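You operate a simulated robot arm through the tools that you are given. There is no shell and no other tool.

Carry out the task below with a simulated two-armed robot. There is one attempt and no reset: what you move stays moved.

JOB
Wipe up the spill on the washer top with the small towel and put it back.

Only the result counts: the job must be done as asked and must still hold three seconds after the hand-in. Knocking over, shifting, dropping, spilling or breaking anything else fails it. Flat cloth is picked up by pressing the open fingertips on it (5 to 10 N) and closing them slowly along it; thin cloth reads only 2 to 8 mm in the jaws.

ROBOT AND FRAMES
Two 7-joint arms with two-finger parallel grippers on one trunk, on a base that moves. Base frame: it is fixed to the floor where the robot stands at the start and does not move with it; the origin is under the middle of the robot, x ahead of it, y to its left, z up. Lengths are in m, angles in rad, forces in N, time in s.
The left shoulder is at the start at [0.05, 0.177, 1.054], the right one opposite. With the tool pointing down near the work surface each hand reaches from about 0.2 to 0.7 m from the robot's upright axis, wherever it stands, measured 20 degrees to its own side. Places, roughly: small towel [-2.5, -0.75, 0.75]. Payload 3.43 kg a hand.
The tool frame of a hand sits at the grasp point between the pads (the TCP): z along the fingers, y along the line on which they close. The tips reach 0.034 m beyond it. Largest opening 0.128 m; finger width 0.024, thickness 0.012; the body of the gripper, 0.048 by 0.13 m, starts 0.096 m behind the TCP.
Orientation is that of the tool frame in the base frame, as a unit quaternion [w, x, y, z]. With the fingers straight down and closing along the base's y, the tool's x points along the base's -x, its y along +y and its z along -z.

CONTROLS
- The arms move only by the tool move_arm. It takes "left_series", "right_series" or both (then of equal length, played together; a hand with none holds still); each is a list of rows, each a list of 7 numbers: the shift along the tool's x, y, z in m, then the turn, a rotation vector about the tool's x, y, z in rad, then the closure in counts, from 0 (fully open) to 255 (shut). In form: [[tx, ty, tz, ax, ay, az, jaw], ...]. A call has 1 to 20 rows; each row shifts and turns the commanded pose from where the row before left it, along the tool's axes as they then stand. Each row takes 0.2 s and may step no farther than 0.05 m and 0.15 rad from the row before; otherwise, or with a gripper value out of range, the whole call is refused. Where a pose cannot be reached the arm comes as near as it can. A force on the tool above 40 N (or 10 N above the force at the start of the call, whichever is more), or a blocked arm, ends the call early, and 0.2 s more pass. Each finger travels about 0.108 m/s and halts on what it meets, pressing with about 29 N; the grip force reading is that of the motor and also rises with nothing between the fingers. The clock runs only during rows and for 0.2 s after the last one: add rows that do not move to give the fingers time. The reply holds the time, the measured pose of the TCP, the force on the tool along the base axes, the opening and the grip force, in the units named above and with some noise, with the torque about the TCP (base axes, N m) and any sound that the robot's microphone picked up.
- Cameras (640 x 400 px; columns grow to the right, rows downward): "scene" is now at [0.1596, 0.0018, 1.2181]; the picture's right is [0.05, -1.00, 0.00], its down [-0.56, -0.03, -0.82] and it looks along [0.82, 0.04, -0.57] (base axes); focal length 272 px, centre (320, 200). "left" rides on the left gripper at [0.076, 0.011, -0.16] in its tool frame; the picture's right is [-0.15, 0.99, 0.00], its down [-0.88, -0.13, -0.46] and it looks along [-0.45, -0.07, 0.89] (tool axes); focal length 234 px, centre (320, 200). "right" rides on the right gripper at [0.076, -0.011, -0.16] in its tool frame; the picture's right is [0.15, 0.99, 0.00], its down [-0.88, 0.13, -0.46] and it looks along [-0.45, 0.07, 0.89] (tool axes); focal length 234 px, centre (320, 200). There is no depth. A picture from a camera that has moved, and an enlarged one, comes with that camera's place and axes in the base frame and with its lens.
- snapshot(camera): a new picture of that camera. No time passes.
- move_column(by): slides the trunk up (or, below 0, down) by that many m; the arms and the scene camera ride with it, the base frame stays. It gives what a move gives, with no picture.
- drive_base(legs): drives the robot by 1 to 6 legs, each [ahead, turn to the left] in m and rad, along the robot's own axes; the way and the turn of a leg run together, so that a leg with both is an arc; at most 1.5 m and 3.142 rad a leg. The arms and the cameras ride along, it lands a little off, and it stops where it bumps. It gives what a move gives.
- aim_head(pan, tilt): turns the head with the scene camera to pan (to the left, within 1.396 rad either way) and tilt (down, from -0.506 to 1.204), counted from straight ahead of the robot. It gives what a move gives.
- inspect(camera, box): a new picture of the part [left, top, right, bottom] of that camera's present view, enlarged. No time passes.
- hand_in(): hands the job in; it is judged then, once.

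Places have to be worked out from the pictures, the camera data and where the tool is seen. Open the grippers and draw the arms clear of the work before you hand the job in, unless the task says otherwise.

The tools are called after "Request:" by a JSON object that holds its "fn" and its "kwargs". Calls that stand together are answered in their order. move_arm: Moves the arms, as the interface text tells. Its arguments: {"type":"object","properties":{"left_series":{"type":"array"},"right_series":{"type":"array"}},"required":[]} The other tools are called the same way: move_column (by) moves the trunk up or down; drive_base (legs) drives the base; aim_head (pan, tilt) turns the head that bears the scene camera; snapshot (camera) takes a picture; inspect (camera, box) takes an enlarged picture of a part of a camera's view; hand_in () hands the job in.

At the start:

```text
t: 0.0
left_eef_pos: [0.3976, 0.1889, 1.0745]
left_tcp_rot: [0.0, -0.001, 1.0, 0.0]
left_force: [0.1, -0.1, -0.5]
left_ft_torque: [0.01, 0.0, -0.03]
left_gripper_width: 0.1278
left_gripper_force: 0.1
right_eef_pos: [0.5167, -0.2452, 0.9979]
right_tcp_rot: [0.001, 0.001, 1.0, 0.0]
right_force: [0.0, -0.5, -0.6]
right_ft_torque: [-0.01, 0.01, 0.0]
right_gripper_width: 0.1278
right_gripper_force: 0.0
trunk travel left (down, up): [-0.225, 0.176]
robot x, y, heading: [-0.0002, 0.002, -0.001]
head pan, tilt (commanded): [0.051, 0.6]
```

scene: 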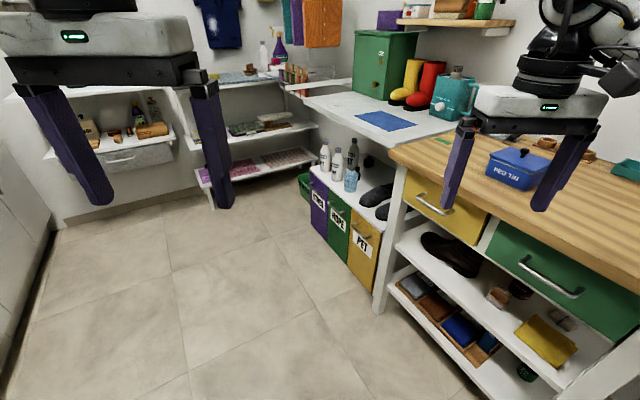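
right: 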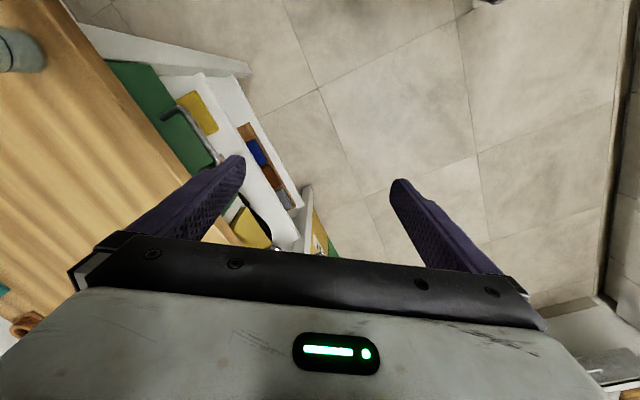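
left: 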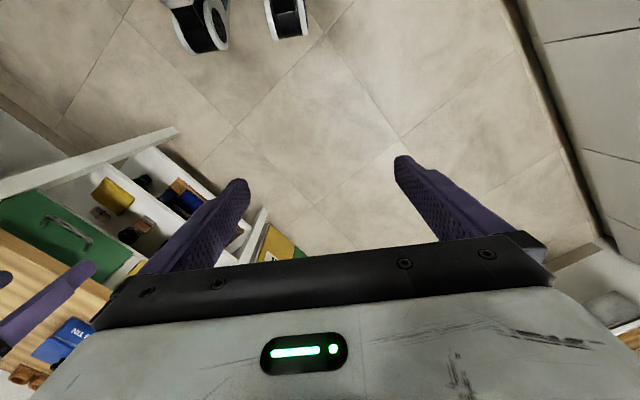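

The towel should lie behind the robot, around [-2.5, -0.75, 0.75]. I first look around with the head to learn the room's layout.

Request:
{"fn": "aim_head", "kwargs": {"pan": -1.39, "tilt": 0.5}}

Request:
{"fn": "snapshot", "kwargs": {"camera": "scene"}}

Request:
{"fn": "aim_head", "kwargs": {"pan": 1.39, "tilt": 0.5}}

Request:
{"fn": "snapshot", "kwargs": {"camera": "scene"}}

```text
t: 1.6
left_eef_pos: [0.3988, 0.1896, 1.074]
left_tcp_rot: [0.0, -0.001, 1.0, 0.0]
left_force: [-0.6, -0.7, -1.0]
left_ft_torque: [-0.02, -0.03, 0.0]
left_gripper_width: 0.1281
left_gripper_force: 0.0
right_eef_pos: [0.5167, -0.2453, 0.9975]
right_tcp_rot: [0.0, 0.0, 1.0, 0.0]
right_force: [0.4, -0.8, -0.1]
right_ft_torque: [0.02, -0.04, 0.0]
right_gripper_width: 0.128
right_gripper_force: 0.1
trunk travel left (down, up): [-0.225, 0.176]
robot x, y, heading: [-0.0035, -0.0004, 0.005]
head pan, tilt (commanded): [-1.389, 0.499]
```

```text
taken
camera scene: at [0.0879, -0.0921, 1.2272], right [-0.98, -0.18, 0.0], down [-0.09, 0.47, -0.88], along [0.16, -0.86, -0.48], focal length 272 px, centre (320, 200)
```

scene: 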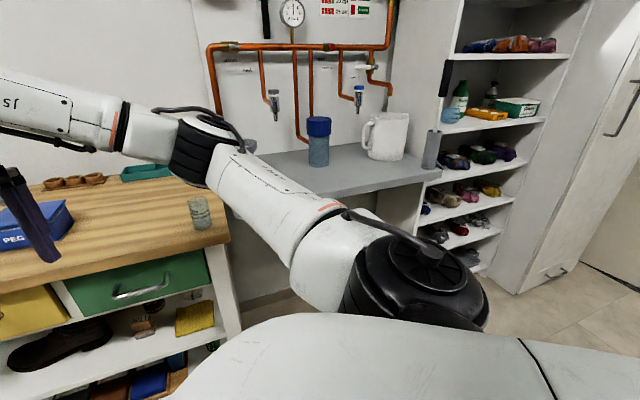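

```text
t: 4.0
left_eef_pos: [0.3976, 0.1884, 1.074]
left_tcp_rot: [0.0, -0.001, 1.0, 0.001]
left_force: [0.2, -0.3, -0.3]
left_ft_torque: [0.03, 0.01, -0.02]
left_gripper_width: 0.1282
left_gripper_force: 0.1
right_eef_pos: [0.5155, -0.2439, 0.998]
right_tcp_rot: [0.001, 0.0, 1.0, 0.001]
right_force: [-0.2, -0.5, 0.7]
right_ft_torque: [-0.02, -0.02, 0.0]
right_gripper_width: 0.1282
right_gripper_force: 0.0
trunk travel left (down, up): [-0.225, 0.176]
robot x, y, heading: [-0.0029, 0.004, -0.0]
head pan, tilt (commanded): [1.389, 0.499]
```

```text
taken
camera scene: at [0.0879, 0.0869, 1.2272], right [0.98, -0.18, 0.0], down [-0.09, -0.47, -0.88], along [0.16, 0.86, -0.48], focal length 272 px, centre (320, 200)
```

scene: 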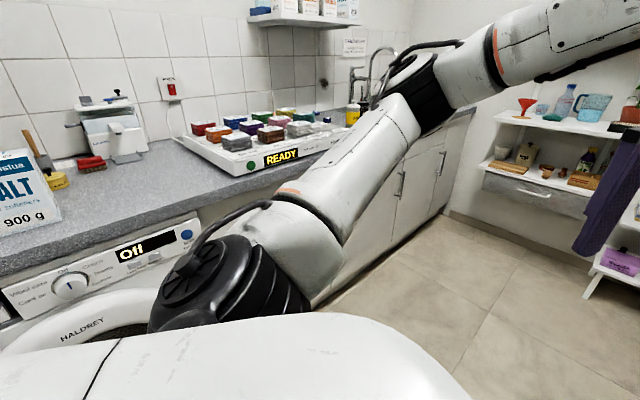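

The worktop with a machine ("HALDREY", display "Off") is on the left at about y≈0.72, and the bench is on the right at about y≈-0.5. I raise the trunk for clearance, then look closer at the machine on the left.

Request:
{"fn": "move_column", "kwargs": {"by": 0.17}}

Request:
{"fn": "inspect", "kwargs": {"camera": "scene", "box": [0, 80, 320, 360]}}

```text
t: 5.9
left_eef_pos: [0.3978, 0.1882, 1.244]
left_tcp_rot: [0.0, -0.001, 1.0, -0.001]
left_force: [-0.1, -0.7, 0.7]
left_ft_torque: [-0.01, 0.0, 0.01]
left_gripper_width: 0.128
left_gripper_force: 0.0
right_eef_pos: [0.5152, -0.2457, 1.1675]
right_tcp_rot: [0.0, 0.0, 1.0, 0.0]
right_force: [0.7, 1.0, 0.1]
right_ft_torque: [-0.02, -0.04, -0.02]
right_gripper_width: 0.128
right_gripper_force: 0.0
trunk travel left (down, up): [-0.395, 0.006]
robot x, y, heading: [0.0009, -0.0022, -0.002]
head pan, tilt (commanded): [1.389, 0.499]
```

```text
1.43 times, centred on (160, 220) of scene
camera zoom: at [0.088, 0.0869, 1.3972], right [0.98, -0.18, 0.0], down [-0.09, -0.47, -0.88], along [0.16, 0.86, -0.48], focal length 388 px, centre (549, 171)
```

zoom: 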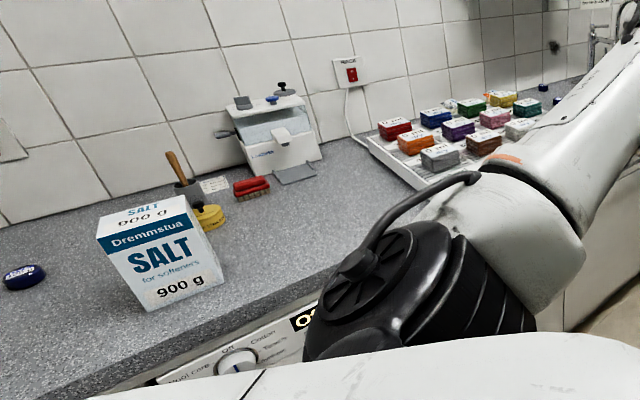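

The worktop holds a salt box, brushes and trays. I turn left part of the way and look further back.

Request:
{"fn": "drive_base", "kwargs": {"legs": [[0.0, 0.8]]}}

Request:
{"fn": "snapshot", "kwargs": {"camera": "scene"}}

```text
t: 8.4
left_eef_pos: [0.1434, 0.4159, 1.2444]
left_tcp_rot: [0.001, -0.387, 0.922, -0.001]
left_force: [-1.1, 0.5, 0.2]
left_ft_torque: [0.0, 0.0, -0.01]
left_gripper_width: 0.1277
left_gripper_force: 0.0
right_eef_pos: [0.536, 0.1965, 1.1675]
right_tcp_rot: [0.0, -0.387, 0.922, 0.0]
right_force: [1.1, 0.2, 0.1]
right_ft_torque: [0.02, -0.04, 0.04]
right_gripper_width: 0.1277
right_gripper_force: 0.1
trunk travel left (down, up): [-0.395, 0.006]
robot x, y, heading: [-0.0013, -0.0017, 0.795]
head pan, tilt (commanded): [1.389, 0.499]
```

```text
taken
camera scene: at [-0.0021, 0.1221, 1.3972], right [0.82, 0.57, 0.0], down [0.28, -0.39, -0.88], along [-0.5, 0.72, -0.48], focal length 272 px, centre (320, 200)
```

scene: 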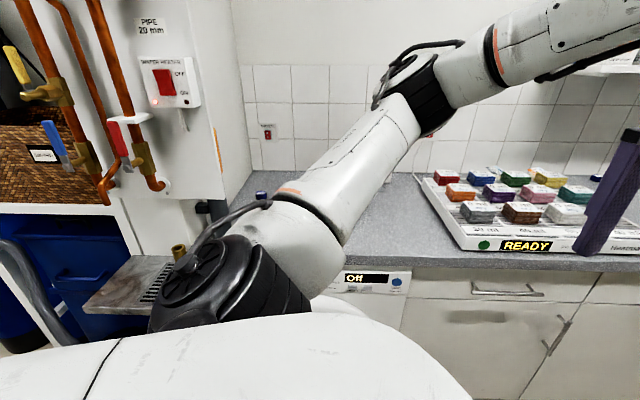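

Back-left there is a panel with pipes and a small drain tray at roughly [-0.8, 0.35]. My arms sweep a radius of about 0.62, so I turn another small step and check again.

Request:
{"fn": "drive_base", "kwargs": {"legs": [[0.0, 0.6]]}}

Request:
{"fn": "snapshot", "kwargs": {"camera": "scene"}}

Request:
{"fn": "aim_head", "kwargs": {"pan": 0.7, "tilt": 0.3}}

Request:
{"fn": "snapshot", "kwargs": {"camera": "scene"}}

```text
t: 10.4
left_eef_pos: [-0.1055, 0.428, 1.2442]
left_tcp_rot: [0.001, -0.631, 0.775, -0.001]
left_force: [-0.6, -0.7, 0.3]
left_ft_torque: [-0.04, -0.05, -0.01]
left_gripper_width: 0.1282
left_gripper_force: 0.0
right_eef_pos: [0.3448, 0.4557, 1.1669]
right_tcp_rot: [0.0, -0.631, 0.776, 0.0]
right_force: [-0.5, 0.0, 0.0]
right_ft_torque: [0.0, 0.0, 0.03]
right_gripper_width: 0.128
right_gripper_force: 0.0
trunk travel left (down, up): [-0.395, 0.006]
robot x, y, heading: [0.0033, 0.0003, 1.365]
head pan, tilt (commanded): [1.389, 0.499]
```

```text
taken
camera scene: at [-0.0691, 0.1003, 1.3972], right [0.38, 0.93, 0.0], down [0.44, -0.18, -0.88], along [-0.81, 0.33, -0.48], focal length 272 px, centre (320, 200)
```

scene: 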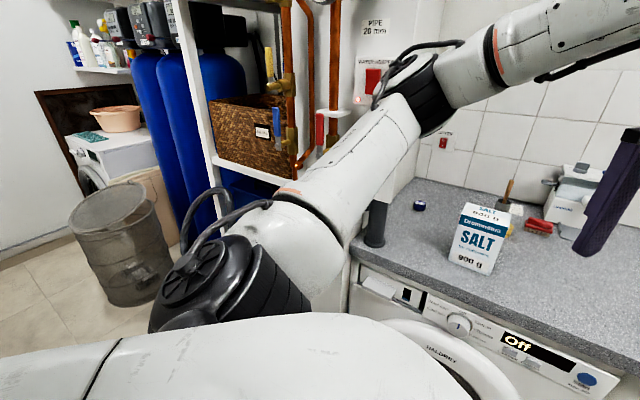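

```text
t: 11.4
left_eef_pos: [-0.1042, 0.429, 1.2443]
left_tcp_rot: [0.0, -0.632, 0.775, -0.001]
left_force: [1.1, -0.8, 0.1]
left_ft_torque: [0.04, 0.02, 0.0]
left_gripper_width: 0.1278
left_gripper_force: 0.1
right_eef_pos: [0.3436, 0.4566, 1.168]
right_tcp_rot: [0.0, -0.631, 0.776, 0.0]
right_force: [0.2, -0.1, -1.2]
right_ft_torque: [0.01, 0.0, 0.02]
right_gripper_width: 0.1278
right_gripper_force: 0.1
trunk travel left (down, up): [-0.395, 0.006]
robot x, y, heading: [0.0011, 0.0014, 1.368]
head pan, tilt (commanded): [0.7, 0.3]
```

```text
taken
camera scene: at [-0.0288, 0.1481, 1.4156], right [0.88, 0.48, 0.0], down [0.14, -0.26, -0.96], along [-0.45, 0.84, -0.3], focal length 272 px, centre (320, 200)
```

scene: 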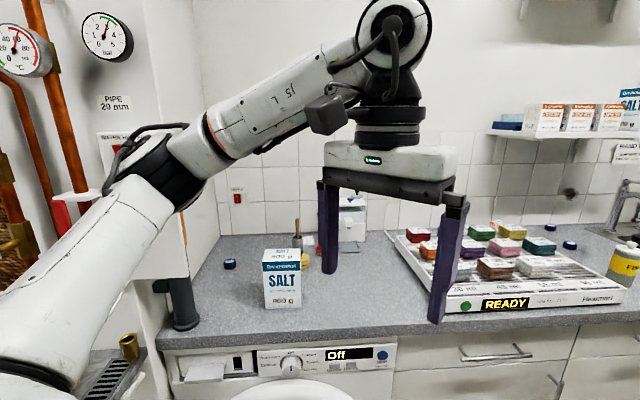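

The room is turned about 0.55 rad relative to the base frame. The white machine in the far corner, with a pink tub and a teal cloth on top, is near [-2.6, -0.75], which matches the towel's given place. I keep turning left and look at it.

Request:
{"fn": "drive_base", "kwargs": {"legs": [[0.0, 0.8]]}}

Request:
{"fn": "snapshot", "kwargs": {"camera": "scene"}}

```text
t: 13.9
left_eef_pos: [-0.3791, 0.2257, 1.2436]
left_tcp_rot: [0.0, 0.882, -0.471, 0.0]
left_force: [0.6, 0.3, -0.5]
left_ft_torque: [0.03, 0.01, 0.01]
left_gripper_width: 0.1279
left_gripper_force: 0.1
right_eef_pos: [-0.0823, 0.5652, 1.1681]
right_tcp_rot: [0.0, 0.882, -0.471, -0.001]
right_force: [-0.4, -0.3, 0.6]
right_ft_torque: [0.0, -0.01, 0.03]
right_gripper_width: 0.1282
right_gripper_force: 0.1
trunk travel left (down, up): [-0.395, 0.006]
robot x, y, heading: [-0.0017, 0.0027, 2.158]
head pan, tilt (commanded): [0.7, 0.3]
```

```text
taken
camera scene: at [-0.1274, 0.0816, 1.4156], right [0.28, 0.96, 0.0], down [0.28, -0.08, -0.96], along [-0.92, 0.27, -0.3], focal length 272 px, centre (320, 200)
```

scene: 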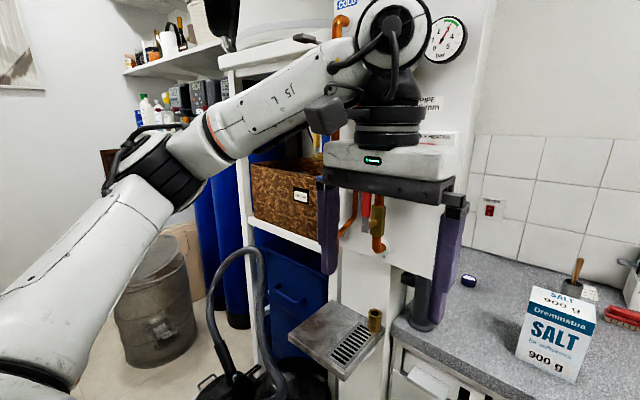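

A vacuum with a hose and a mesh bin stand on the way along that wall. I continue the turn and look down the aisle.

Request:
{"fn": "drive_base", "kwargs": {"legs": [[0.0, 0.8]]}}

Request:
{"fn": "aim_head", "kwargs": {"pan": 0.0, "tilt": 0.5}}

Request:
{"fn": "snapshot", "kwargs": {"camera": "scene"}}

Request:
{"fn": "aim_head", "kwargs": {"pan": 0.7, "tilt": 0.5}}

Request:
{"fn": "snapshot", "kwargs": {"camera": "scene"}}

```text
t: 16.4
left_eef_pos: [-0.4272, -0.107, 1.245]
left_tcp_rot: [0.001, 0.995, -0.101, -0.001]
left_force: [0.5, 0.0, 0.7]
left_ft_torque: [0.0, 0.04, 0.02]
left_gripper_width: 0.1283
left_gripper_force: 0.0
right_eef_pos: [-0.4569, 0.3438, 1.1679]
right_tcp_rot: [0.0, 0.995, -0.101, -0.001]
right_force: [0.3, -0.5, -0.8]
right_ft_torque: [0.0, 0.02, -0.02]
right_gripper_width: 0.1281
right_gripper_force: 0.0
trunk travel left (down, up): [-0.395, 0.006]
robot x, y, heading: [0.0006, 0.0039, 2.941]
head pan, tilt (commanded): [0.7, 0.3]
```

```text
t: 17.4
left_eef_pos: [-0.4273, -0.1044, 1.2431]
left_tcp_rot: [-0.001, 0.995, -0.1, 0.0]
left_force: [0.1, 0.1, 0.0]
left_ft_torque: [-0.04, -0.01, -0.01]
left_gripper_width: 0.128
left_gripper_force: 0.0
right_eef_pos: [-0.4555, 0.3442, 1.1689]
right_tcp_rot: [0.0, 0.995, -0.101, -0.001]
right_force: [0.1, -0.9, 1.1]
right_ft_torque: [-0.02, -0.02, -0.02]
right_gripper_width: 0.1278
right_gripper_force: 0.2
trunk travel left (down, up): [-0.395, 0.006]
robot x, y, heading: [0.0029, 0.0001, 2.944]
head pan, tilt (commanded): [0.0, 0.499]
```

```text
taken
camera scene: at [-0.1563, 0.0297, 1.3972], right [0.2, 0.98, 0.0], down [0.47, -0.1, -0.88], along [-0.86, 0.18, -0.48], focal length 272 px, centre (320, 200)
```

scene: 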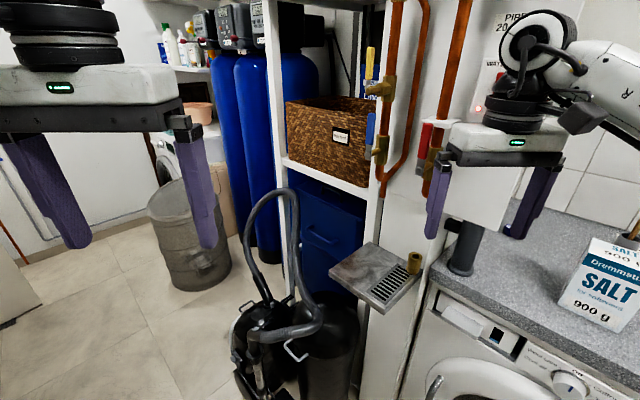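

```text
t: 18.5
left_eef_pos: [-0.4282, -0.106, 1.2432]
left_tcp_rot: [-0.001, 0.995, -0.1, 0.001]
left_force: [0.2, 0.4, 1.2]
left_ft_torque: [0.0, 0.0, -0.05]
left_gripper_width: 0.1281
left_gripper_force: 0.0
right_eef_pos: [-0.4565, 0.3433, 1.1676]
right_tcp_rot: [0.001, 0.995, -0.101, -0.001]
right_force: [0.2, -0.8, 0.8]
right_ft_torque: [-0.03, 0.0, 0.04]
right_gripper_width: 0.128
right_gripper_force: 0.0
trunk travel left (down, up): [-0.395, 0.006]
robot x, y, heading: [-0.0005, 0.0007, 2.938]
head pan, tilt (commanded): [0.7, 0.499]
```

```text
taken
camera scene: at [-0.1472, -0.0319, 1.3972], right [-0.48, 0.88, 0.0], down [0.42, 0.23, -0.88], along [-0.77, -0.42, -0.48], focal length 272 px, centre (320, 200)
```

scene: 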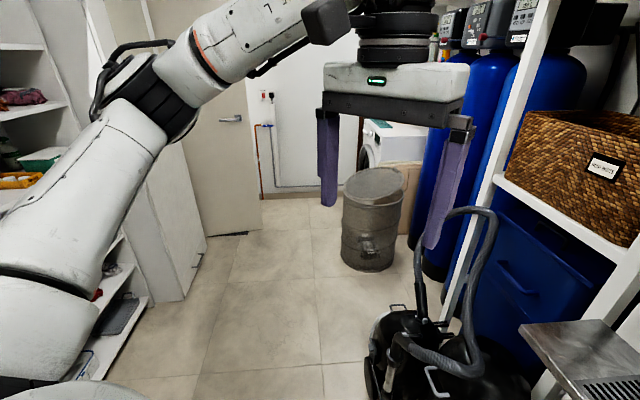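

I zoom in on the far machine with the cloth.

Request:
{"fn": "inspect", "kwargs": {"camera": "scene", "box": [240, 60, 480, 280]}}

```text
1.82 times, centred on (360, 170) of scene
camera zoom: at [-0.1472, -0.0319, 1.3972], right [-0.48, 0.88, 0.0], down [0.42, 0.23, -0.88], along [-0.77, -0.42, -0.48], focal length 494 px, centre (247, 254)
```

zoom: 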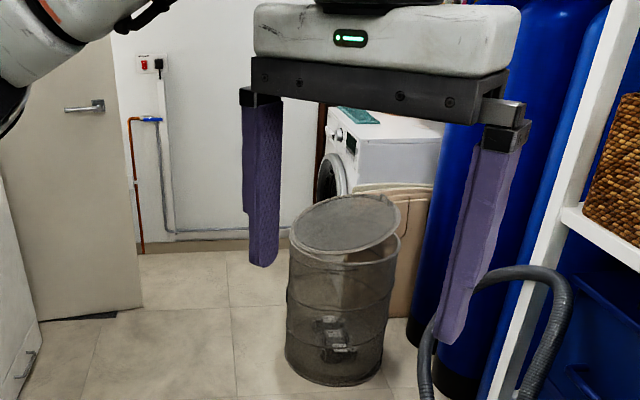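

The washer appears to span about x -2.1…-2.7 in the far corner, with its front facing the aisle and a top at z≈0.85. The cloth is near [-2.47, -0.70]. I turn down the aisle and drive part of the way, keeping clear of the vacuum and bin.

Request:
{"fn": "drive_base", "kwargs": {"legs": [[0.0, 0.835], [0.6, 0.0]]}}

Request:
{"fn": "aim_head", "kwargs": {"pan": 0.0, "tilt": 0.5}}

Request:
{"fn": "snapshot", "kwargs": {"camera": "scene"}}

```text
t: 23.4
left_eef_pos: [-0.6061, -0.6778, 1.2417]
left_tcp_rot: [0.0, 0.95, 0.312, 0.001]
left_force: [-0.8, -0.4, 0.4]
left_ft_torque: [0.04, -0.08, -0.02]
left_gripper_width: 0.1283
left_gripper_force: 0.1
right_eef_pos: [-0.9575, -0.3985, 1.1657]
right_tcp_rot: [0.001, 0.951, 0.311, 0.002]
right_force: [-1.2, 0.4, -0.5]
right_ft_torque: [0.04, -0.09, 0.03]
right_gripper_width: 0.1282
right_gripper_force: 0.0
trunk travel left (down, up): [-0.395, 0.006]
robot x, y, heading: [-0.3902, -0.2894, -2.51]
head pan, tilt (commanded): [0.7, 0.499]
stopped in leg 2: the robot was blocked; the commanded pose is now the measured one
```

```text
t: 24.5
left_eef_pos: [-0.6039, -0.675, 1.2454]
left_tcp_rot: [-0.001, 0.95, 0.312, -0.001]
left_force: [0.2, -1.0, -1.3]
left_ft_torque: [0.0, -0.02, -0.04]
left_gripper_width: 0.1281
left_gripper_force: 0.0
right_eef_pos: [-0.9545, -0.3957, 1.1692]
right_tcp_rot: [0.001, 0.95, 0.311, -0.002]
right_force: [-1.2, -0.1, -0.7]
right_ft_torque: [0.0, -0.03, 0.01]
right_gripper_width: 0.1282
right_gripper_force: 0.1
trunk travel left (down, up): [-0.395, 0.006]
robot x, y, heading: [-0.3953, -0.2904, -2.507]
head pan, tilt (commanded): [0.0, 0.499]
```

```text
taken
camera scene: at [-0.5219, -0.3863, 1.3972], right [-0.59, 0.81, 0.0], down [0.39, 0.28, -0.88], along [-0.71, -0.52, -0.48], focal length 272 px, centre (320, 200)
```

scene: 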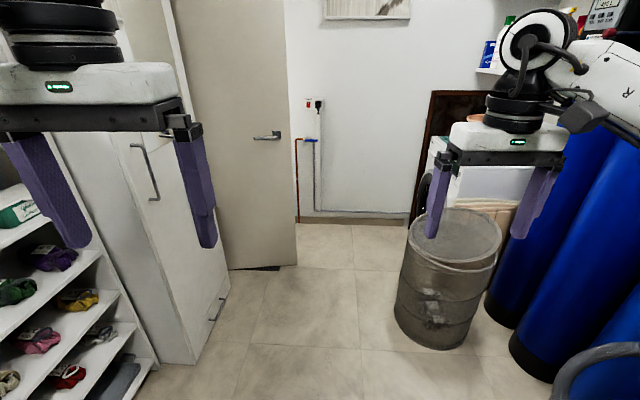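

The drive was blocked short at [-0.395, -0.29]. I look down to the right and left to see what is close to the base.

Request:
{"fn": "aim_head", "kwargs": {"pan": -0.9, "tilt": 1.1}}

Request:
{"fn": "snapshot", "kwargs": {"camera": "scene"}}

Request:
{"fn": "aim_head", "kwargs": {"pan": 0.6, "tilt": 1.1}}

Request:
{"fn": "snapshot", "kwargs": {"camera": "scene"}}

Request:
{"fn": "snapshot", "kwargs": {"camera": "left"}}

Request:
{"fn": "snapshot", "kwargs": {"camera": "right"}}

```text
t: 25.7
left_eef_pos: [-0.6025, -0.6763, 1.2447]
left_tcp_rot: [0.0, 0.95, 0.311, -0.001]
left_force: [0.6, 0.1, -0.7]
left_ft_torque: [-0.01, 0.01, 0.02]
left_gripper_width: 0.128
left_gripper_force: 0.0
right_eef_pos: [-0.9545, -0.3959, 1.1692]
right_tcp_rot: [0.0, 0.95, 0.312, -0.001]
right_force: [0.8, 0.5, 0.2]
right_ft_torque: [0.02, -0.04, 0.0]
right_gripper_width: 0.128
right_gripper_force: 0.0
trunk travel left (down, up): [-0.395, 0.006]
robot x, y, heading: [-0.3925, -0.2893, -2.508]
head pan, tilt (commanded): [-0.901, 1.1]
```

```text
taken
camera scene: at [-0.5096, -0.3159, 1.3495], right [0.26, 0.96, 0.0], down [0.86, -0.24, -0.45], along [-0.44, 0.12, -0.89], focal length 272 px, centre (320, 200)
```

scene: 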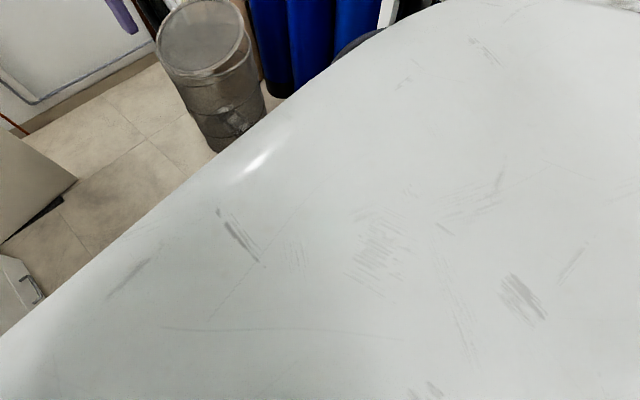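

```text
t: 27.3
left_eef_pos: [-0.6024, -0.6753, 1.2454]
left_tcp_rot: [-0.001, 0.95, 0.312, -0.001]
left_force: [0.1, -0.1, -0.5]
left_ft_torque: [0.03, -0.02, 0.02]
left_gripper_width: 0.128
left_gripper_force: 0.1
right_eef_pos: [-0.9561, -0.397, 1.1674]
right_tcp_rot: [0.001, 0.95, 0.311, -0.002]
right_force: [0.1, -1.6, -0.2]
right_ft_torque: [0.01, 0.0, 0.01]
right_gripper_width: 0.1282
right_gripper_force: 0.0
trunk travel left (down, up): [-0.395, 0.006]
robot x, y, heading: [-0.3967, -0.2896, -2.508]
head pan, tilt (commanded): [0.6, 1.1]
```

```text
taken
camera scene: at [-0.4697, -0.3921, 1.3495], right [-0.94, 0.33, 0.0], down [0.3, 0.84, -0.45], along [-0.15, -0.43, -0.89], focal length 272 px, centre (320, 200)
```

scene: 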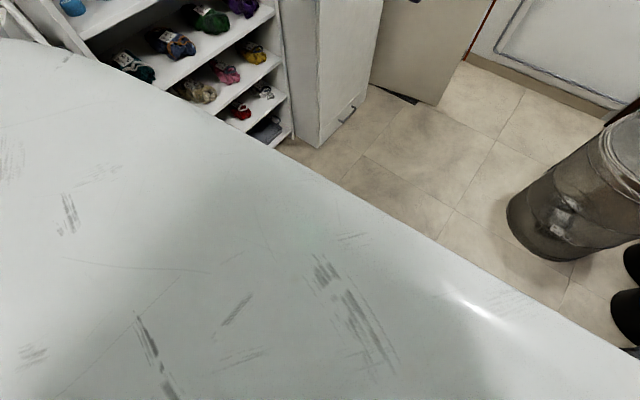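

```text
taken
camera left: at [-0.5334, -0.6413, 1.4051], right [0.47, -0.88, 0.0], down [-0.79, -0.42, 0.46], along [-0.4, -0.21, -0.89], focal length 234 px, centre (320, 200)
```

left: 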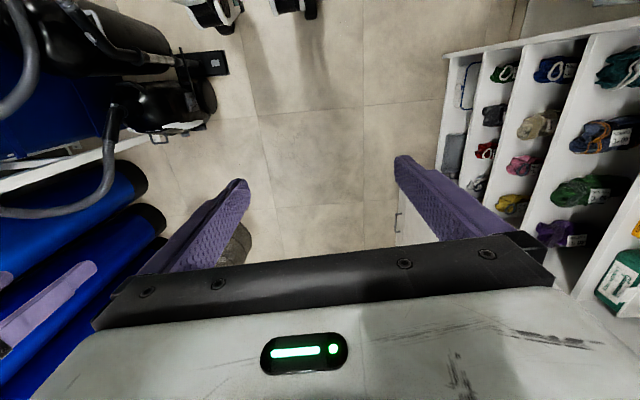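

```text
taken
camera right: at [-0.9006, -0.3421, 1.3285], right [0.7, -0.71, 0.0], down [-0.63, -0.62, 0.46], along [-0.33, -0.32, -0.89], focal length 234 px, centre (320, 200)
```

right: 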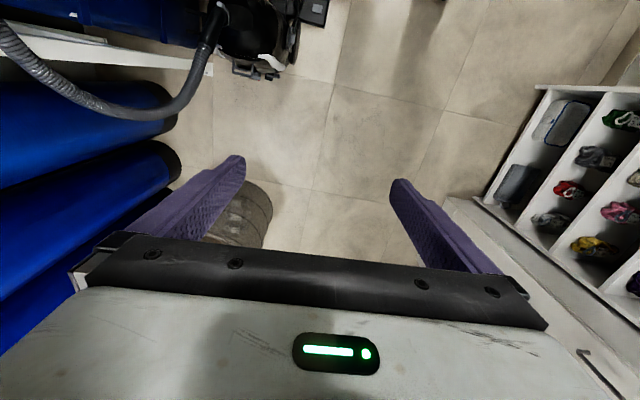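

I zoom in on the left hand camera's view of the base wheels and the vacuum to see the contact.

Request:
{"fn": "inspect", "kwargs": {"camera": "left", "box": [100, 0, 340, 150]}}

Request:
{"fn": "inspect", "kwargs": {"camera": "right", "box": [160, 0, 400, 150]}}

```text
2.67 times, centred on (220, 75) of left
camera zoom: at [-0.5334, -0.6413, 1.4051], right [0.47, -0.88, 0.0], down [-0.79, -0.42, 0.46], along [-0.4, -0.21, -0.89], focal length 624 px, centre (587, 533)
```

zoom: 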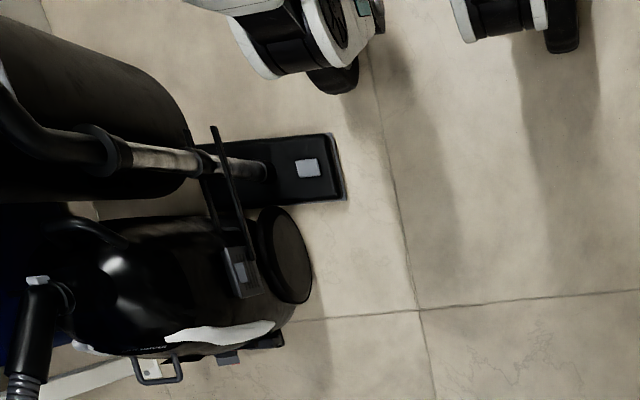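

```text
2.67 times, centred on (280, 75) of right
camera zoom: at [-0.9006, -0.3421, 1.3285], right [0.7, -0.71, 0.0], down [-0.63, -0.62, 0.46], along [-0.33, -0.32, -0.89], focal length 624 px, centre (427, 533)
```

zoom: 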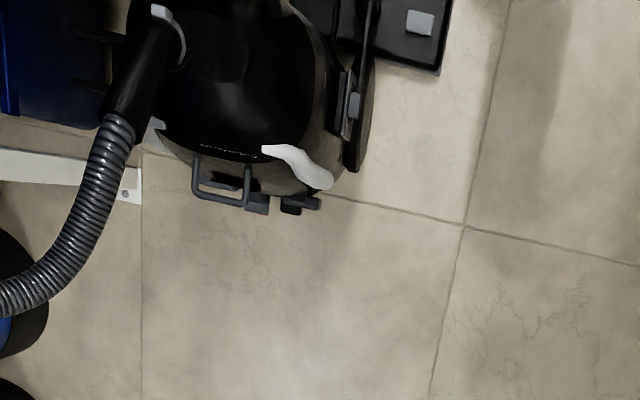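

The vacuum's flat floor nozzle lies just ahead of my right front caster (about [-0.63…-0.72, -0.17…-0.21]); I stopped at it. I back up, sidestep left around it, then continue.

Request:
{"fn": "drive_base", "kwargs": {"legs": [[-0.14, 0.0], [0.0, 0.42], [0.42, 0.0], [0.0, -0.5]]}}

Request:
{"fn": "snapshot", "kwargs": {"camera": "left"}}

Request:
{"fn": "aim_head", "kwargs": {"pan": 0.0, "tilt": 0.5}}

Request:
{"fn": "snapshot", "kwargs": {"camera": "scene"}}

```text
t: 33.5
left_eef_pos: [-0.725, -0.954, 1.2452]
left_tcp_rot: [0.0, 0.96, 0.279, -0.001]
left_force: [-0.9, -0.5, 0.1]
left_ft_torque: [-0.01, -0.02, -0.02]
left_gripper_width: 0.128
left_gripper_force: 0.1
right_eef_pos: [-1.0574, -0.6497, 1.1692]
right_tcp_rot: [0.002, 0.961, 0.278, -0.002]
right_force: [-0.1, 0.3, 0.0]
right_ft_torque: [0.03, 0.0, -0.02]
right_gripper_width: 0.1279
right_gripper_force: 0.0
trunk travel left (down, up): [-0.395, 0.006]
robot x, y, heading: [-0.4852, -0.5769, -2.582]
head pan, tilt (commanded): [0.6, 1.1]
```

```text
taken
camera left: at [-0.654, -0.9238, 1.4052], right [0.4, -0.91, 0.0], down [-0.81, -0.36, 0.46], along [-0.42, -0.18, -0.89], focal length 234 px, centre (320, 200)
```

left: 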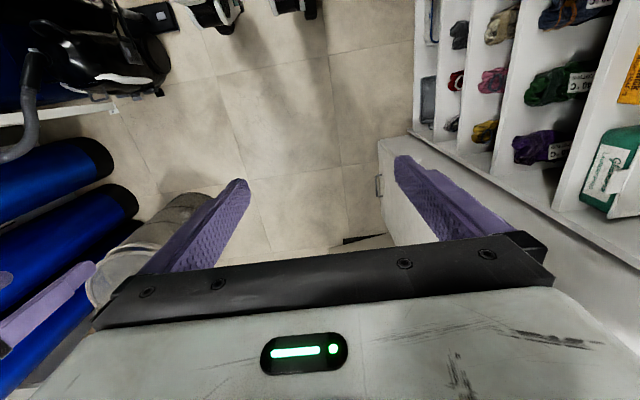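

```text
t: 34.5
left_eef_pos: [-0.7249, -0.9536, 1.2447]
left_tcp_rot: [-0.001, 0.961, 0.278, 0.0]
left_force: [0.0, 0.7, 0.1]
left_ft_torque: [-0.03, 0.0, 0.02]
left_gripper_width: 0.1279
left_gripper_force: 0.0
right_eef_pos: [-1.0573, -0.6494, 1.1689]
right_tcp_rot: [0.002, 0.96, 0.279, -0.001]
right_force: [0.3, 0.1, -0.3]
right_ft_torque: [0.0, -0.02, -0.02]
right_gripper_width: 0.1279
right_gripper_force: 0.1
trunk travel left (down, up): [-0.395, 0.006]
robot x, y, heading: [-0.488, -0.5827, -2.578]
head pan, tilt (commanded): [0.0, 0.499]
```

```text
taken
camera scene: at [-0.6246, -0.6708, 1.3971], right [-0.53, 0.85, 0.0], down [0.41, 0.26, -0.88], along [-0.74, -0.47, -0.48], focal length 272 px, centre (320, 200)
```

scene: 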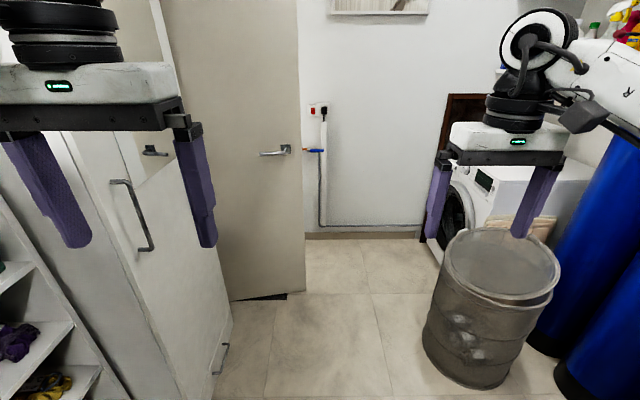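

Now at u-aisle position clear of the vacuum. Ahead, an open door leaf ends about [-1.65, -1.46] on the left, and the bin is around [-1.83, -0.5], so the gap to the washer is tight. To narrow the robot on the left, I extend the left hand forward and inward and check where the elbow goes.

Request:
{"fn": "aim_head", "kwargs": {"pan": 1.1, "tilt": 0.4}}

Request:
{"fn": "snapshot", "kwargs": {"camera": "scene"}}

Request:
{"fn": "move_arm", "kwargs": {"left_series": [[-0.04, -0.028, 0, 0, 0, 0, 0], [-0.04, -0.028, 0, 0, 0, 0, 0], [-0.04, -0.028, 0, 0, 0, 0, 0], [-0.04, -0.028, 0, 0, 0, 0, 0], [-0.04, -0.028, 0, 0, 0, 0, 0], [0, 0, 0, 0, 0, 0, 0]]}}

Request:
{"fn": "snapshot", "kwargs": {"camera": "scene"}}

```text
t: 35.9
left_eef_pos: [-0.7242, -0.9548, 1.2446]
left_tcp_rot: [-0.001, 0.961, 0.278, -0.002]
left_force: [-0.2, -0.8, 0.0]
left_ft_torque: [0.01, 0.0, -0.02]
left_gripper_width: 0.1281
left_gripper_force: 0.0
right_eef_pos: [-1.0566, -0.6494, 1.169]
right_tcp_rot: [0.002, 0.961, 0.278, -0.001]
right_force: [-0.3, -1.3, 0.5]
right_ft_torque: [0.0, -0.02, 0.0]
right_gripper_width: 0.128
right_gripper_force: 0.1
trunk travel left (down, up): [-0.395, 0.006]
robot x, y, heading: [-0.4941, -0.5804, -2.578]
head pan, tilt (commanded): [1.1, 0.4]
```

```text
taken
camera scene: at [-0.5393, -0.7145, 1.4064], right [-1.0, -0.09, 0.0], down [-0.04, 0.39, -0.92], along [0.08, -0.92, -0.39], focal length 272 px, centre (320, 200)
```

scene: 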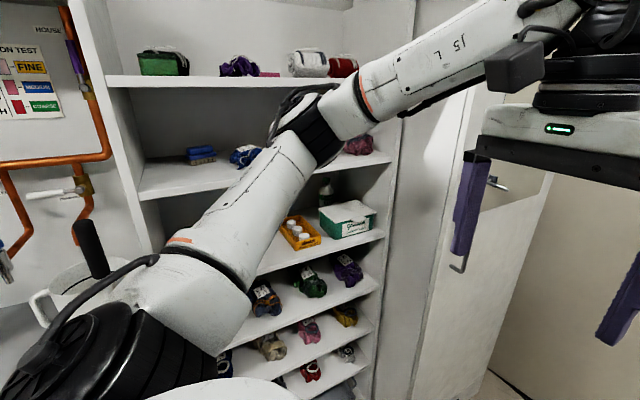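

```text
t: 37.3
left_eef_pos: [-0.947, -0.9386, 1.2362]
left_tcp_rot: [0.0, 0.961, 0.278, -0.002]
left_force: [-0.8, -0.1, 0.5]
left_ft_torque: [0.02, 0.0, -0.02]
left_gripper_width: 0.128
left_gripper_force: 0.0
left hand out of reach, approached as far as the arm can: row 5
right_eef_pos: [-1.0574, -0.6503, 1.1685]
right_tcp_rot: [0.002, 0.96, 0.278, -0.002]
right_force: [-0.6, -0.2, -0.9]
right_ft_torque: [0.0, 0.0, 0.03]
right_gripper_width: 0.1279
right_gripper_force: 0.1
trunk travel left (down, up): [-0.395, 0.006]
robot x, y, heading: [-0.4878, -0.5827, -2.576]
head pan, tilt (commanded): [1.1, 0.4]
```

```text
taken
camera scene: at [-0.539, -0.7144, 1.4064], right [-1.0, -0.09, 0.0], down [-0.04, 0.39, -0.92], along [0.08, -0.92, -0.39], focal length 272 px, centre (320, 200)
```

scene: 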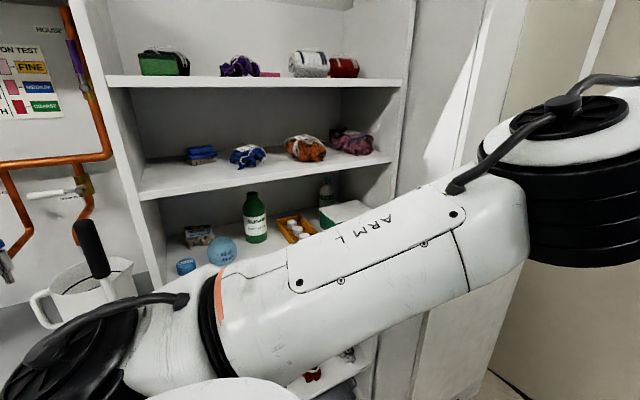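

The left arm is now nearly straight ahead, so the robot is narrow on its left side. I drive about 0.66 m along the aisle, turn slightly right toward the gap and re-check.

Request:
{"fn": "drive_base", "kwargs": {"legs": [[0.66, 0.0], [0.0, -0.33]]}}

Request:
{"fn": "aim_head", "kwargs": {"pan": 0.0, "tilt": 0.6}}

Request:
{"fn": "snapshot", "kwargs": {"camera": "scene"}}

Request:
{"fn": "snapshot", "kwargs": {"camera": "left"}}

```text
t: 42.0
left_eef_pos: [-1.6026, -1.1341, 1.2363]
left_tcp_rot: [0.0, 0.992, 0.123, -0.001]
left_force: [0.3, 0.6, 0.0]
left_ft_torque: [-0.01, 0.01, -0.04]
left_gripper_width: 0.1278
left_gripper_force: 0.1
right_eef_pos: [-1.6175, -0.826, 1.1684]
right_tcp_rot: [0.001, 0.992, 0.122, -0.002]
right_force: [-0.4, 0.1, 0.5]
right_ft_torque: [-0.05, -0.03, 0.0]
right_gripper_width: 0.1282
right_gripper_force: 0.0
trunk travel left (down, up): [-0.395, 0.006]
robot x, y, heading: [-1.0577, -0.9344, -2.896]
head pan, tilt (commanded): [1.1, 0.4]
```

```text
t: 43.3
left_eef_pos: [-1.6036, -1.1341, 1.2343]
left_tcp_rot: [-0.001, 0.992, 0.124, -0.001]
left_force: [-0.2, 0.1, -0.4]
left_ft_torque: [-0.04, 0.02, -0.02]
left_gripper_width: 0.1281
left_gripper_force: 0.0
right_eef_pos: [-1.6168, -0.8266, 1.1686]
right_tcp_rot: [0.001, 0.992, 0.122, -0.002]
right_force: [-0.2, -0.1, -0.4]
right_ft_torque: [-0.03, -0.02, -0.02]
right_gripper_width: 0.1279
right_gripper_force: 0.1
trunk travel left (down, up): [-0.395, 0.006]
robot x, y, heading: [-1.0532, -0.9384, -2.895]
head pan, tilt (commanded): [0.0, 0.6]
```

```text
taken
camera scene: at [-1.2092, -0.9806, 1.3881], right [-0.24, 0.97, 0.0], down [0.55, 0.14, -0.83], along [-0.8, -0.2, -0.56], focal length 272 px, centre (320, 200)
```

scene: 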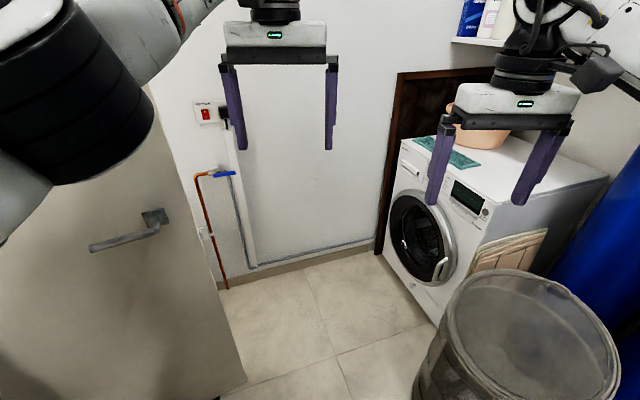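

```text
taken
camera left: at [-1.5257, -1.1279, 1.3964], right [0.1, -0.99, 0.0], down [-0.88, -0.09, 0.46], along [-0.46, -0.05, -0.89], focal length 234 px, centre (320, 200)
```

left: 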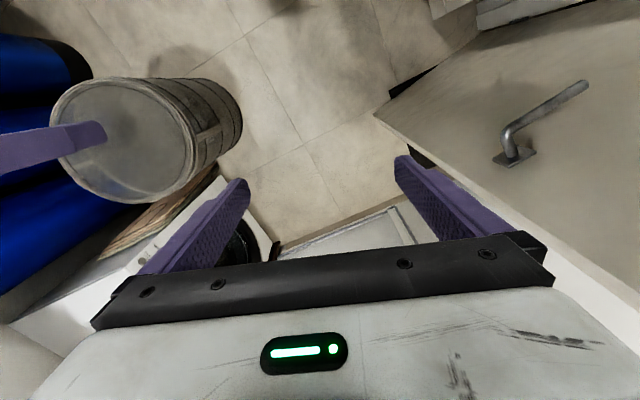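

I zoom in on the washer top to find the towel and the spill.

Request:
{"fn": "inspect", "kwargs": {"camera": "scene", "box": [380, 60, 620, 230]}}

```text
2.35 times, centred on (500, 145) of scene
camera zoom: at [-1.2092, -0.9806, 1.3881], right [-0.24, 0.97, 0.0], down [0.55, 0.14, -0.83], along [-0.8, -0.2, -0.56], focal length 640 px, centre (-104, 329)
```

zoom: 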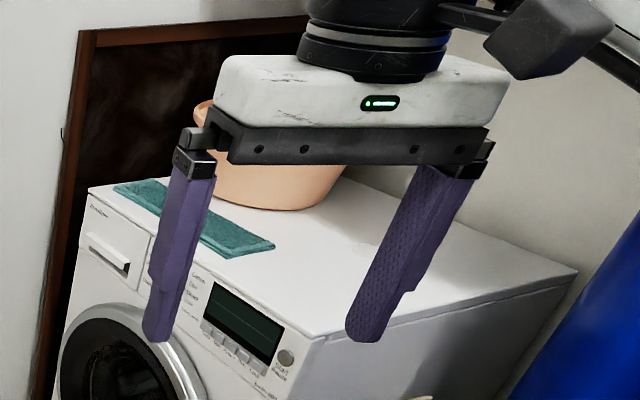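

The towel is the teal strip along the washer's front edge, centred near [-2.52, -0.68, 0.85]; the washer top spans the corners [-2.10,-0.60], [-2.63,-0.89], [-2.41,-0.09]. I drive through the gap between door tip and bin, arcing right.

Request:
{"fn": "drive_base", "kwargs": {"legs": [[0.45, 0.0], [0.25, -0.25]]}}

Request:
{"fn": "snapshot", "kwargs": {"camera": "scene"}}

Request:
{"fn": "snapshot", "kwargs": {"camera": "left"}}

Request:
{"fn": "snapshot", "kwargs": {"camera": "right"}}

```text
t: 47.5
left_eef_pos: [-2.3264, -1.1281, 1.2354]
left_tcp_rot: [-0.001, 1.0, -0.004, 0.0]
left_force: [0.4, 0.1, 0.6]
left_ft_torque: [-0.03, 0.0, -0.02]
left_gripper_width: 0.1279
left_gripper_force: 0.0
right_eef_pos: [-2.2631, -0.8276, 1.1692]
right_tcp_rot: [0.001, 1.0, -0.004, -0.001]
right_force: [0.4, 0.8, -0.6]
right_ft_torque: [-0.02, -0.03, -0.01]
right_gripper_width: 0.128
right_gripper_force: 0.2
trunk travel left (down, up): [-0.395, 0.006]
robot x, y, heading: [-1.7504, -1.0791, 3.128]
head pan, tilt (commanded): [0.0, 0.6]
```

```text
taken
camera scene: at [-1.9063, -1.0793, 1.3881], right [0.01, 1.0, 0.0], down [0.57, -0.01, -0.82], along [-0.82, 0.01, -0.57], focal length 272 px, centre (320, 200)
```

scene: 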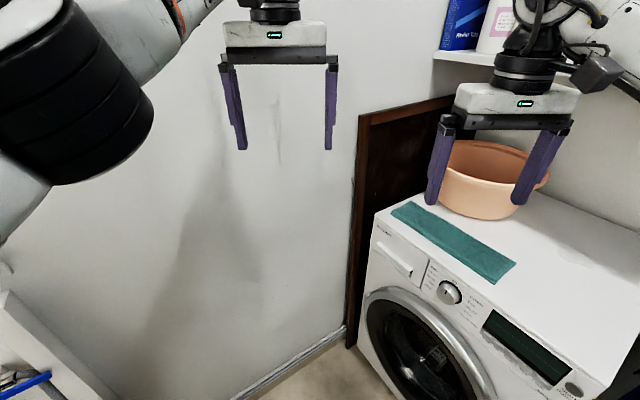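

```text
taken
camera left: at [-2.2502, -1.1419, 1.3962], right [-0.15, -0.99, 0.0], down [-0.88, 0.14, 0.46], along [-0.45, 0.07, -0.89], focal length 234 px, centre (320, 200)
```

left: 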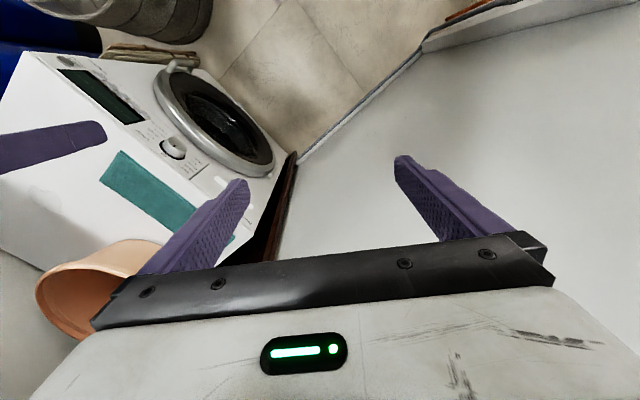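

```text
taken
camera right: at [-2.1872, -0.8177, 1.3284], right [0.14, -0.99, 0.0], down [-0.88, -0.12, 0.46], along [-0.45, -0.06, -0.89], focal length 234 px, centre (320, 200)
```

right: 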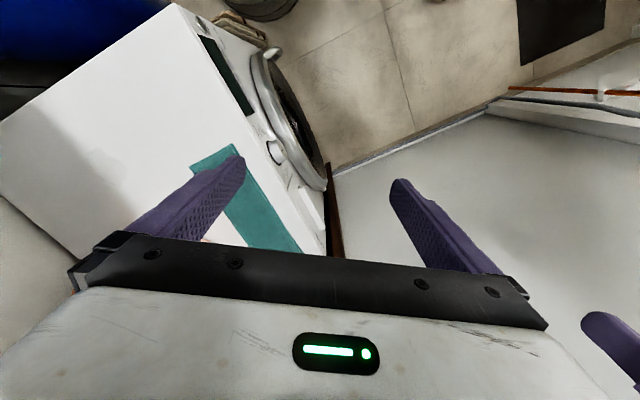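

Now through the gap with the washer on my front right. I zoom in on the washer top to look for the spill.

Request:
{"fn": "inspect", "kwargs": {"camera": "scene", "box": [370, 130, 640, 320]}}

Request:
{"fn": "inspect", "kwargs": {"camera": "right", "box": [0, 0, 340, 280]}}

```text
2.11 times, centred on (505, 225) of scene
camera zoom: at [-1.9063, -1.0793, 1.3881], right [0.01, 1.0, 0.0], down [0.57, -0.01, -0.82], along [-0.82, 0.01, -0.57], focal length 572 px, centre (-70, 147)
```

zoom: 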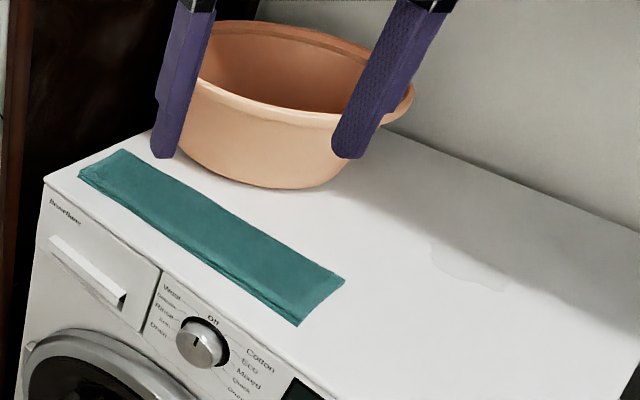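

```text
1.43 times, centred on (170, 140) of right
camera zoom: at [-2.1872, -0.8177, 1.3284], right [0.14, -0.99, 0.0], down [-0.88, -0.12, 0.46], along [-0.45, -0.06, -0.89], focal length 334 px, centre (534, 286)
```

zoom: 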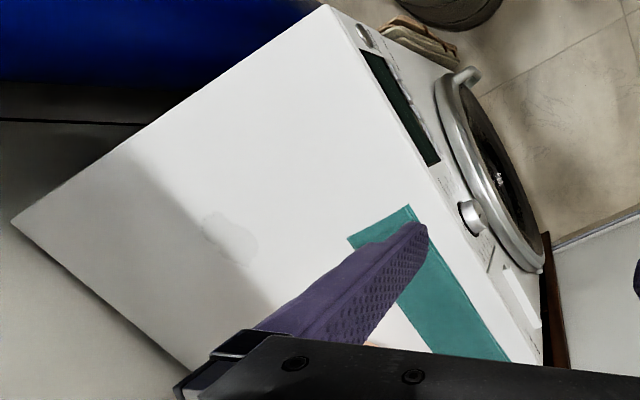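

A faint clear puddle is visible; two views agree on about [-2.41, -0.39, 0.85], roughly 8–10 cm across. The towel is about 0.345 × 0.11 m, with corners A[-2.61,-0.84], B[-2.67,-0.755], C[-2.39,-0.56], D[-2.32,-0.66]. I look up and right to see the shelf over the washer.

Request:
{"fn": "aim_head", "kwargs": {"pan": -0.7, "tilt": 0.1}}

Request:
{"fn": "snapshot", "kwargs": {"camera": "scene"}}

Request:
{"fn": "aim_head", "kwargs": {"pan": -0.7, "tilt": 0.7}}

Request:
{"fn": "snapshot", "kwargs": {"camera": "scene"}}

```text
t: 48.6
left_eef_pos: [-2.3258, -1.1297, 1.2362]
left_tcp_rot: [-0.002, 1.0, -0.005, -0.001]
left_force: [0.5, -1.0, -0.6]
left_ft_torque: [0.03, -0.02, -0.02]
left_gripper_width: 0.1279
left_gripper_force: 0.0
right_eef_pos: [-2.262, -0.8294, 1.1681]
right_tcp_rot: [0.001, 1.0, -0.004, -0.002]
right_force: [1.4, 0.2, 0.3]
right_ft_torque: [0.01, 0.03, 0.02]
right_gripper_width: 0.1281
right_gripper_force: 0.0
trunk travel left (down, up): [-0.395, 0.006]
robot x, y, heading: [-1.7501, -1.0807, 3.133]
head pan, tilt (commanded): [-0.7, 0.099]
```

```text
taken
camera scene: at [-1.8873, -1.0207, 1.4342], right [0.65, 0.76, 0.0], down [0.08, -0.07, -0.99], along [-0.76, 0.65, -0.1], focal length 272 px, centre (320, 200)
```

scene: 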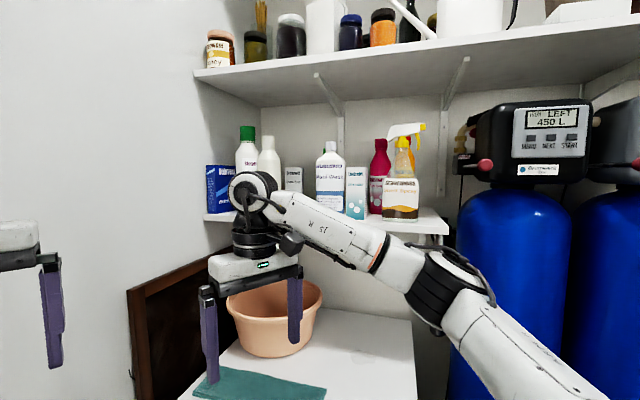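

```text
t: 49.6
left_eef_pos: [-2.3265, -1.1287, 1.237]
left_tcp_rot: [-0.001, 1.0, -0.004, -0.001]
left_force: [0.1, -0.3, -0.2]
left_ft_torque: [0.01, -0.02, 0.0]
left_gripper_width: 0.128
left_gripper_force: 0.0
right_eef_pos: [-2.262, -0.8279, 1.1695]
right_tcp_rot: [0.0, 1.0, -0.004, -0.002]
right_force: [0.2, -0.8, 0.2]
right_ft_torque: [0.0, 0.0, 0.0]
right_gripper_width: 0.128
right_gripper_force: 0.0
trunk travel left (down, up): [-0.395, 0.006]
robot x, y, heading: [-1.7492, -1.0751, 3.132]
head pan, tilt (commanded): [-0.7, 0.7]
```

```text
taken
camera scene: at [-1.8818, -1.0253, 1.3796], right [0.65, 0.76, 0.0], down [0.49, -0.42, -0.77], along [-0.58, 0.5, -0.64], focal length 272 px, centre (320, 200)
```

scene: 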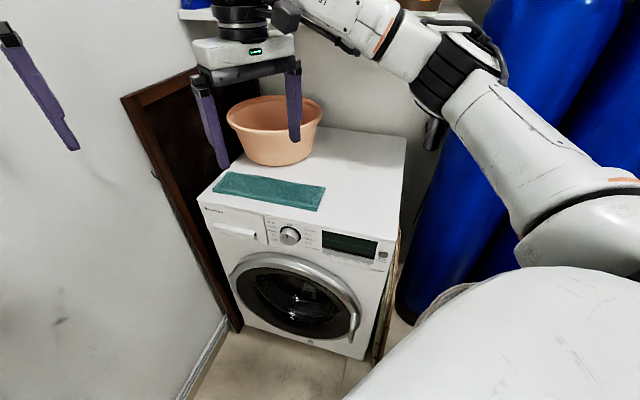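

A shelf (front at about the middle of the washer's depth, z≈1.29) overhangs the rear of the washer, so the hand will need to tilt in beneath it for the spill. Before getting closer I retract both hands toward the body.

Request:
{"fn": "move_arm", "kwargs": {"left_series": [[0.04, 0.022, 0, 0, 0, 0, 0], [0.04, 0.022, 0, 0, 0, 0, 0], [0.04, 0.022, 0, 0, 0, 0, 0], [0.04, 0.022, 0, 0, 0, 0, 0], [0.04, 0.022, 0, 0, 0, 0, 0], [0, 0, 0, 0, 0, 0, 0]], "right_series": [[0.034, 0, 0, 0, 0, 0, 0], [0.034, 0, 0, 0, 0, 0, 0], [0.034, 0, 0, 0, 0, 0, 0], [0.034, 0, 0, 0, 0, 0, 0], [0.034, 0, 0, 0, 0, 0, 0], [0, 0, 0, 0, 0, 0, 0]]}}

Request:
{"fn": "aim_head", "kwargs": {"pan": 0.6, "tilt": 0.5}}

Request:
{"fn": "snapshot", "kwargs": {"camera": "scene"}}

Request:
{"fn": "aim_head", "kwargs": {"pan": -0.9, "tilt": 0.5}}

Request:
{"fn": "snapshot", "kwargs": {"camera": "scene"}}

```text
t: 51.0
left_eef_pos: [-2.1258, -1.2435, 1.2348]
left_tcp_rot: [0.0, 1.0, -0.004, -0.001]
left_force: [-0.2, 0.3, 0.4]
left_ft_torque: [-0.02, 0.0, 0.0]
left_gripper_width: 0.1278
left_gripper_force: 0.1
right_eef_pos: [-2.0916, -0.8301, 1.1706]
right_tcp_rot: [0.0, 1.0, -0.005, -0.001]
right_force: [0.5, 0.1, 0.4]
right_ft_torque: [0.01, -0.02, -0.01]
right_gripper_width: 0.1279
right_gripper_force: 0.1
trunk travel left (down, up): [-0.395, 0.006]
robot x, y, heading: [-1.7508, -1.0795, 3.133]
head pan, tilt (commanded): [-0.7, 0.7]
```

```text
t: 52.5
left_eef_pos: [-2.1258, -1.2441, 1.2352]
left_tcp_rot: [-0.001, 1.0, -0.005, -0.001]
left_force: [0.1, 0.3, -0.7]
left_ft_torque: [-0.03, 0.02, 0.03]
left_gripper_width: 0.128
left_gripper_force: 0.1
right_eef_pos: [-2.0916, -0.8295, 1.1699]
right_tcp_rot: [0.0, 1.0, -0.005, -0.002]
right_force: [-0.3, 0.7, 0.0]
right_ft_torque: [-0.01, 0.02, 0.0]
right_gripper_width: 0.1282
right_gripper_force: 0.1
trunk travel left (down, up): [-0.395, 0.006]
robot x, y, heading: [-1.7503, -1.0791, 3.129]
head pan, tilt (commanded): [0.6, 0.499]
```

```text
taken
camera scene: at [-1.893, -1.1313, 1.3972], right [-0.56, 0.83, 0.0], down [0.4, 0.27, -0.88], along [-0.73, -0.49, -0.48], focal length 272 px, centre (320, 200)
```

scene: 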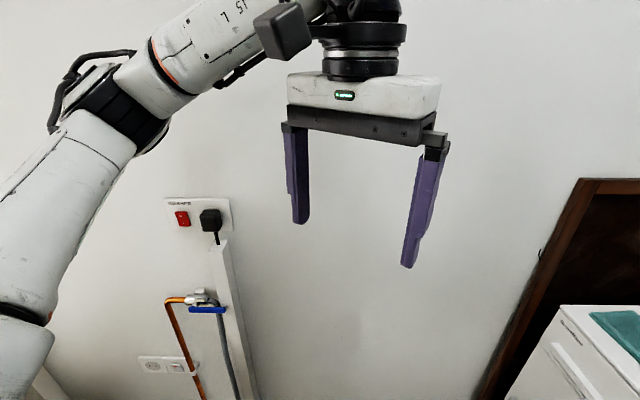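

```text
t: 54.0
left_eef_pos: [-2.1267, -1.2441, 1.2356]
left_tcp_rot: [-0.001, 1.0, -0.004, -0.001]
left_force: [0.1, 0.3, 0.6]
left_ft_torque: [0.02, -0.02, -0.03]
left_gripper_width: 0.1281
left_gripper_force: 0.1
right_eef_pos: [-2.0921, -0.8305, 1.1699]
right_tcp_rot: [0.001, 1.0, -0.005, -0.002]
right_force: [-0.3, -0.5, 0.3]
right_ft_torque: [0.01, -0.01, 0.02]
right_gripper_width: 0.128
right_gripper_force: 0.0
trunk travel left (down, up): [-0.395, 0.006]
robot x, y, heading: [-1.7513, -1.0809, 3.13]
head pan, tilt (commanded): [-0.901, 0.499]
```

```text
taken
camera scene: at [-1.8733, -1.0088, 1.3972], right [0.79, 0.61, 0.0], down [0.29, -0.38, -0.88], along [-0.54, 0.69, -0.48], focal length 272 px, centre (320, 200)
```

scene: 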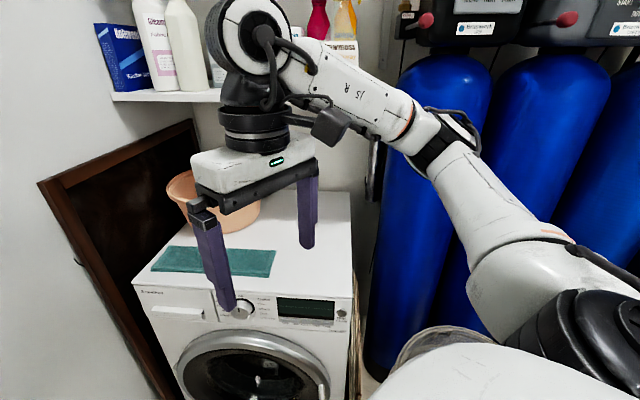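

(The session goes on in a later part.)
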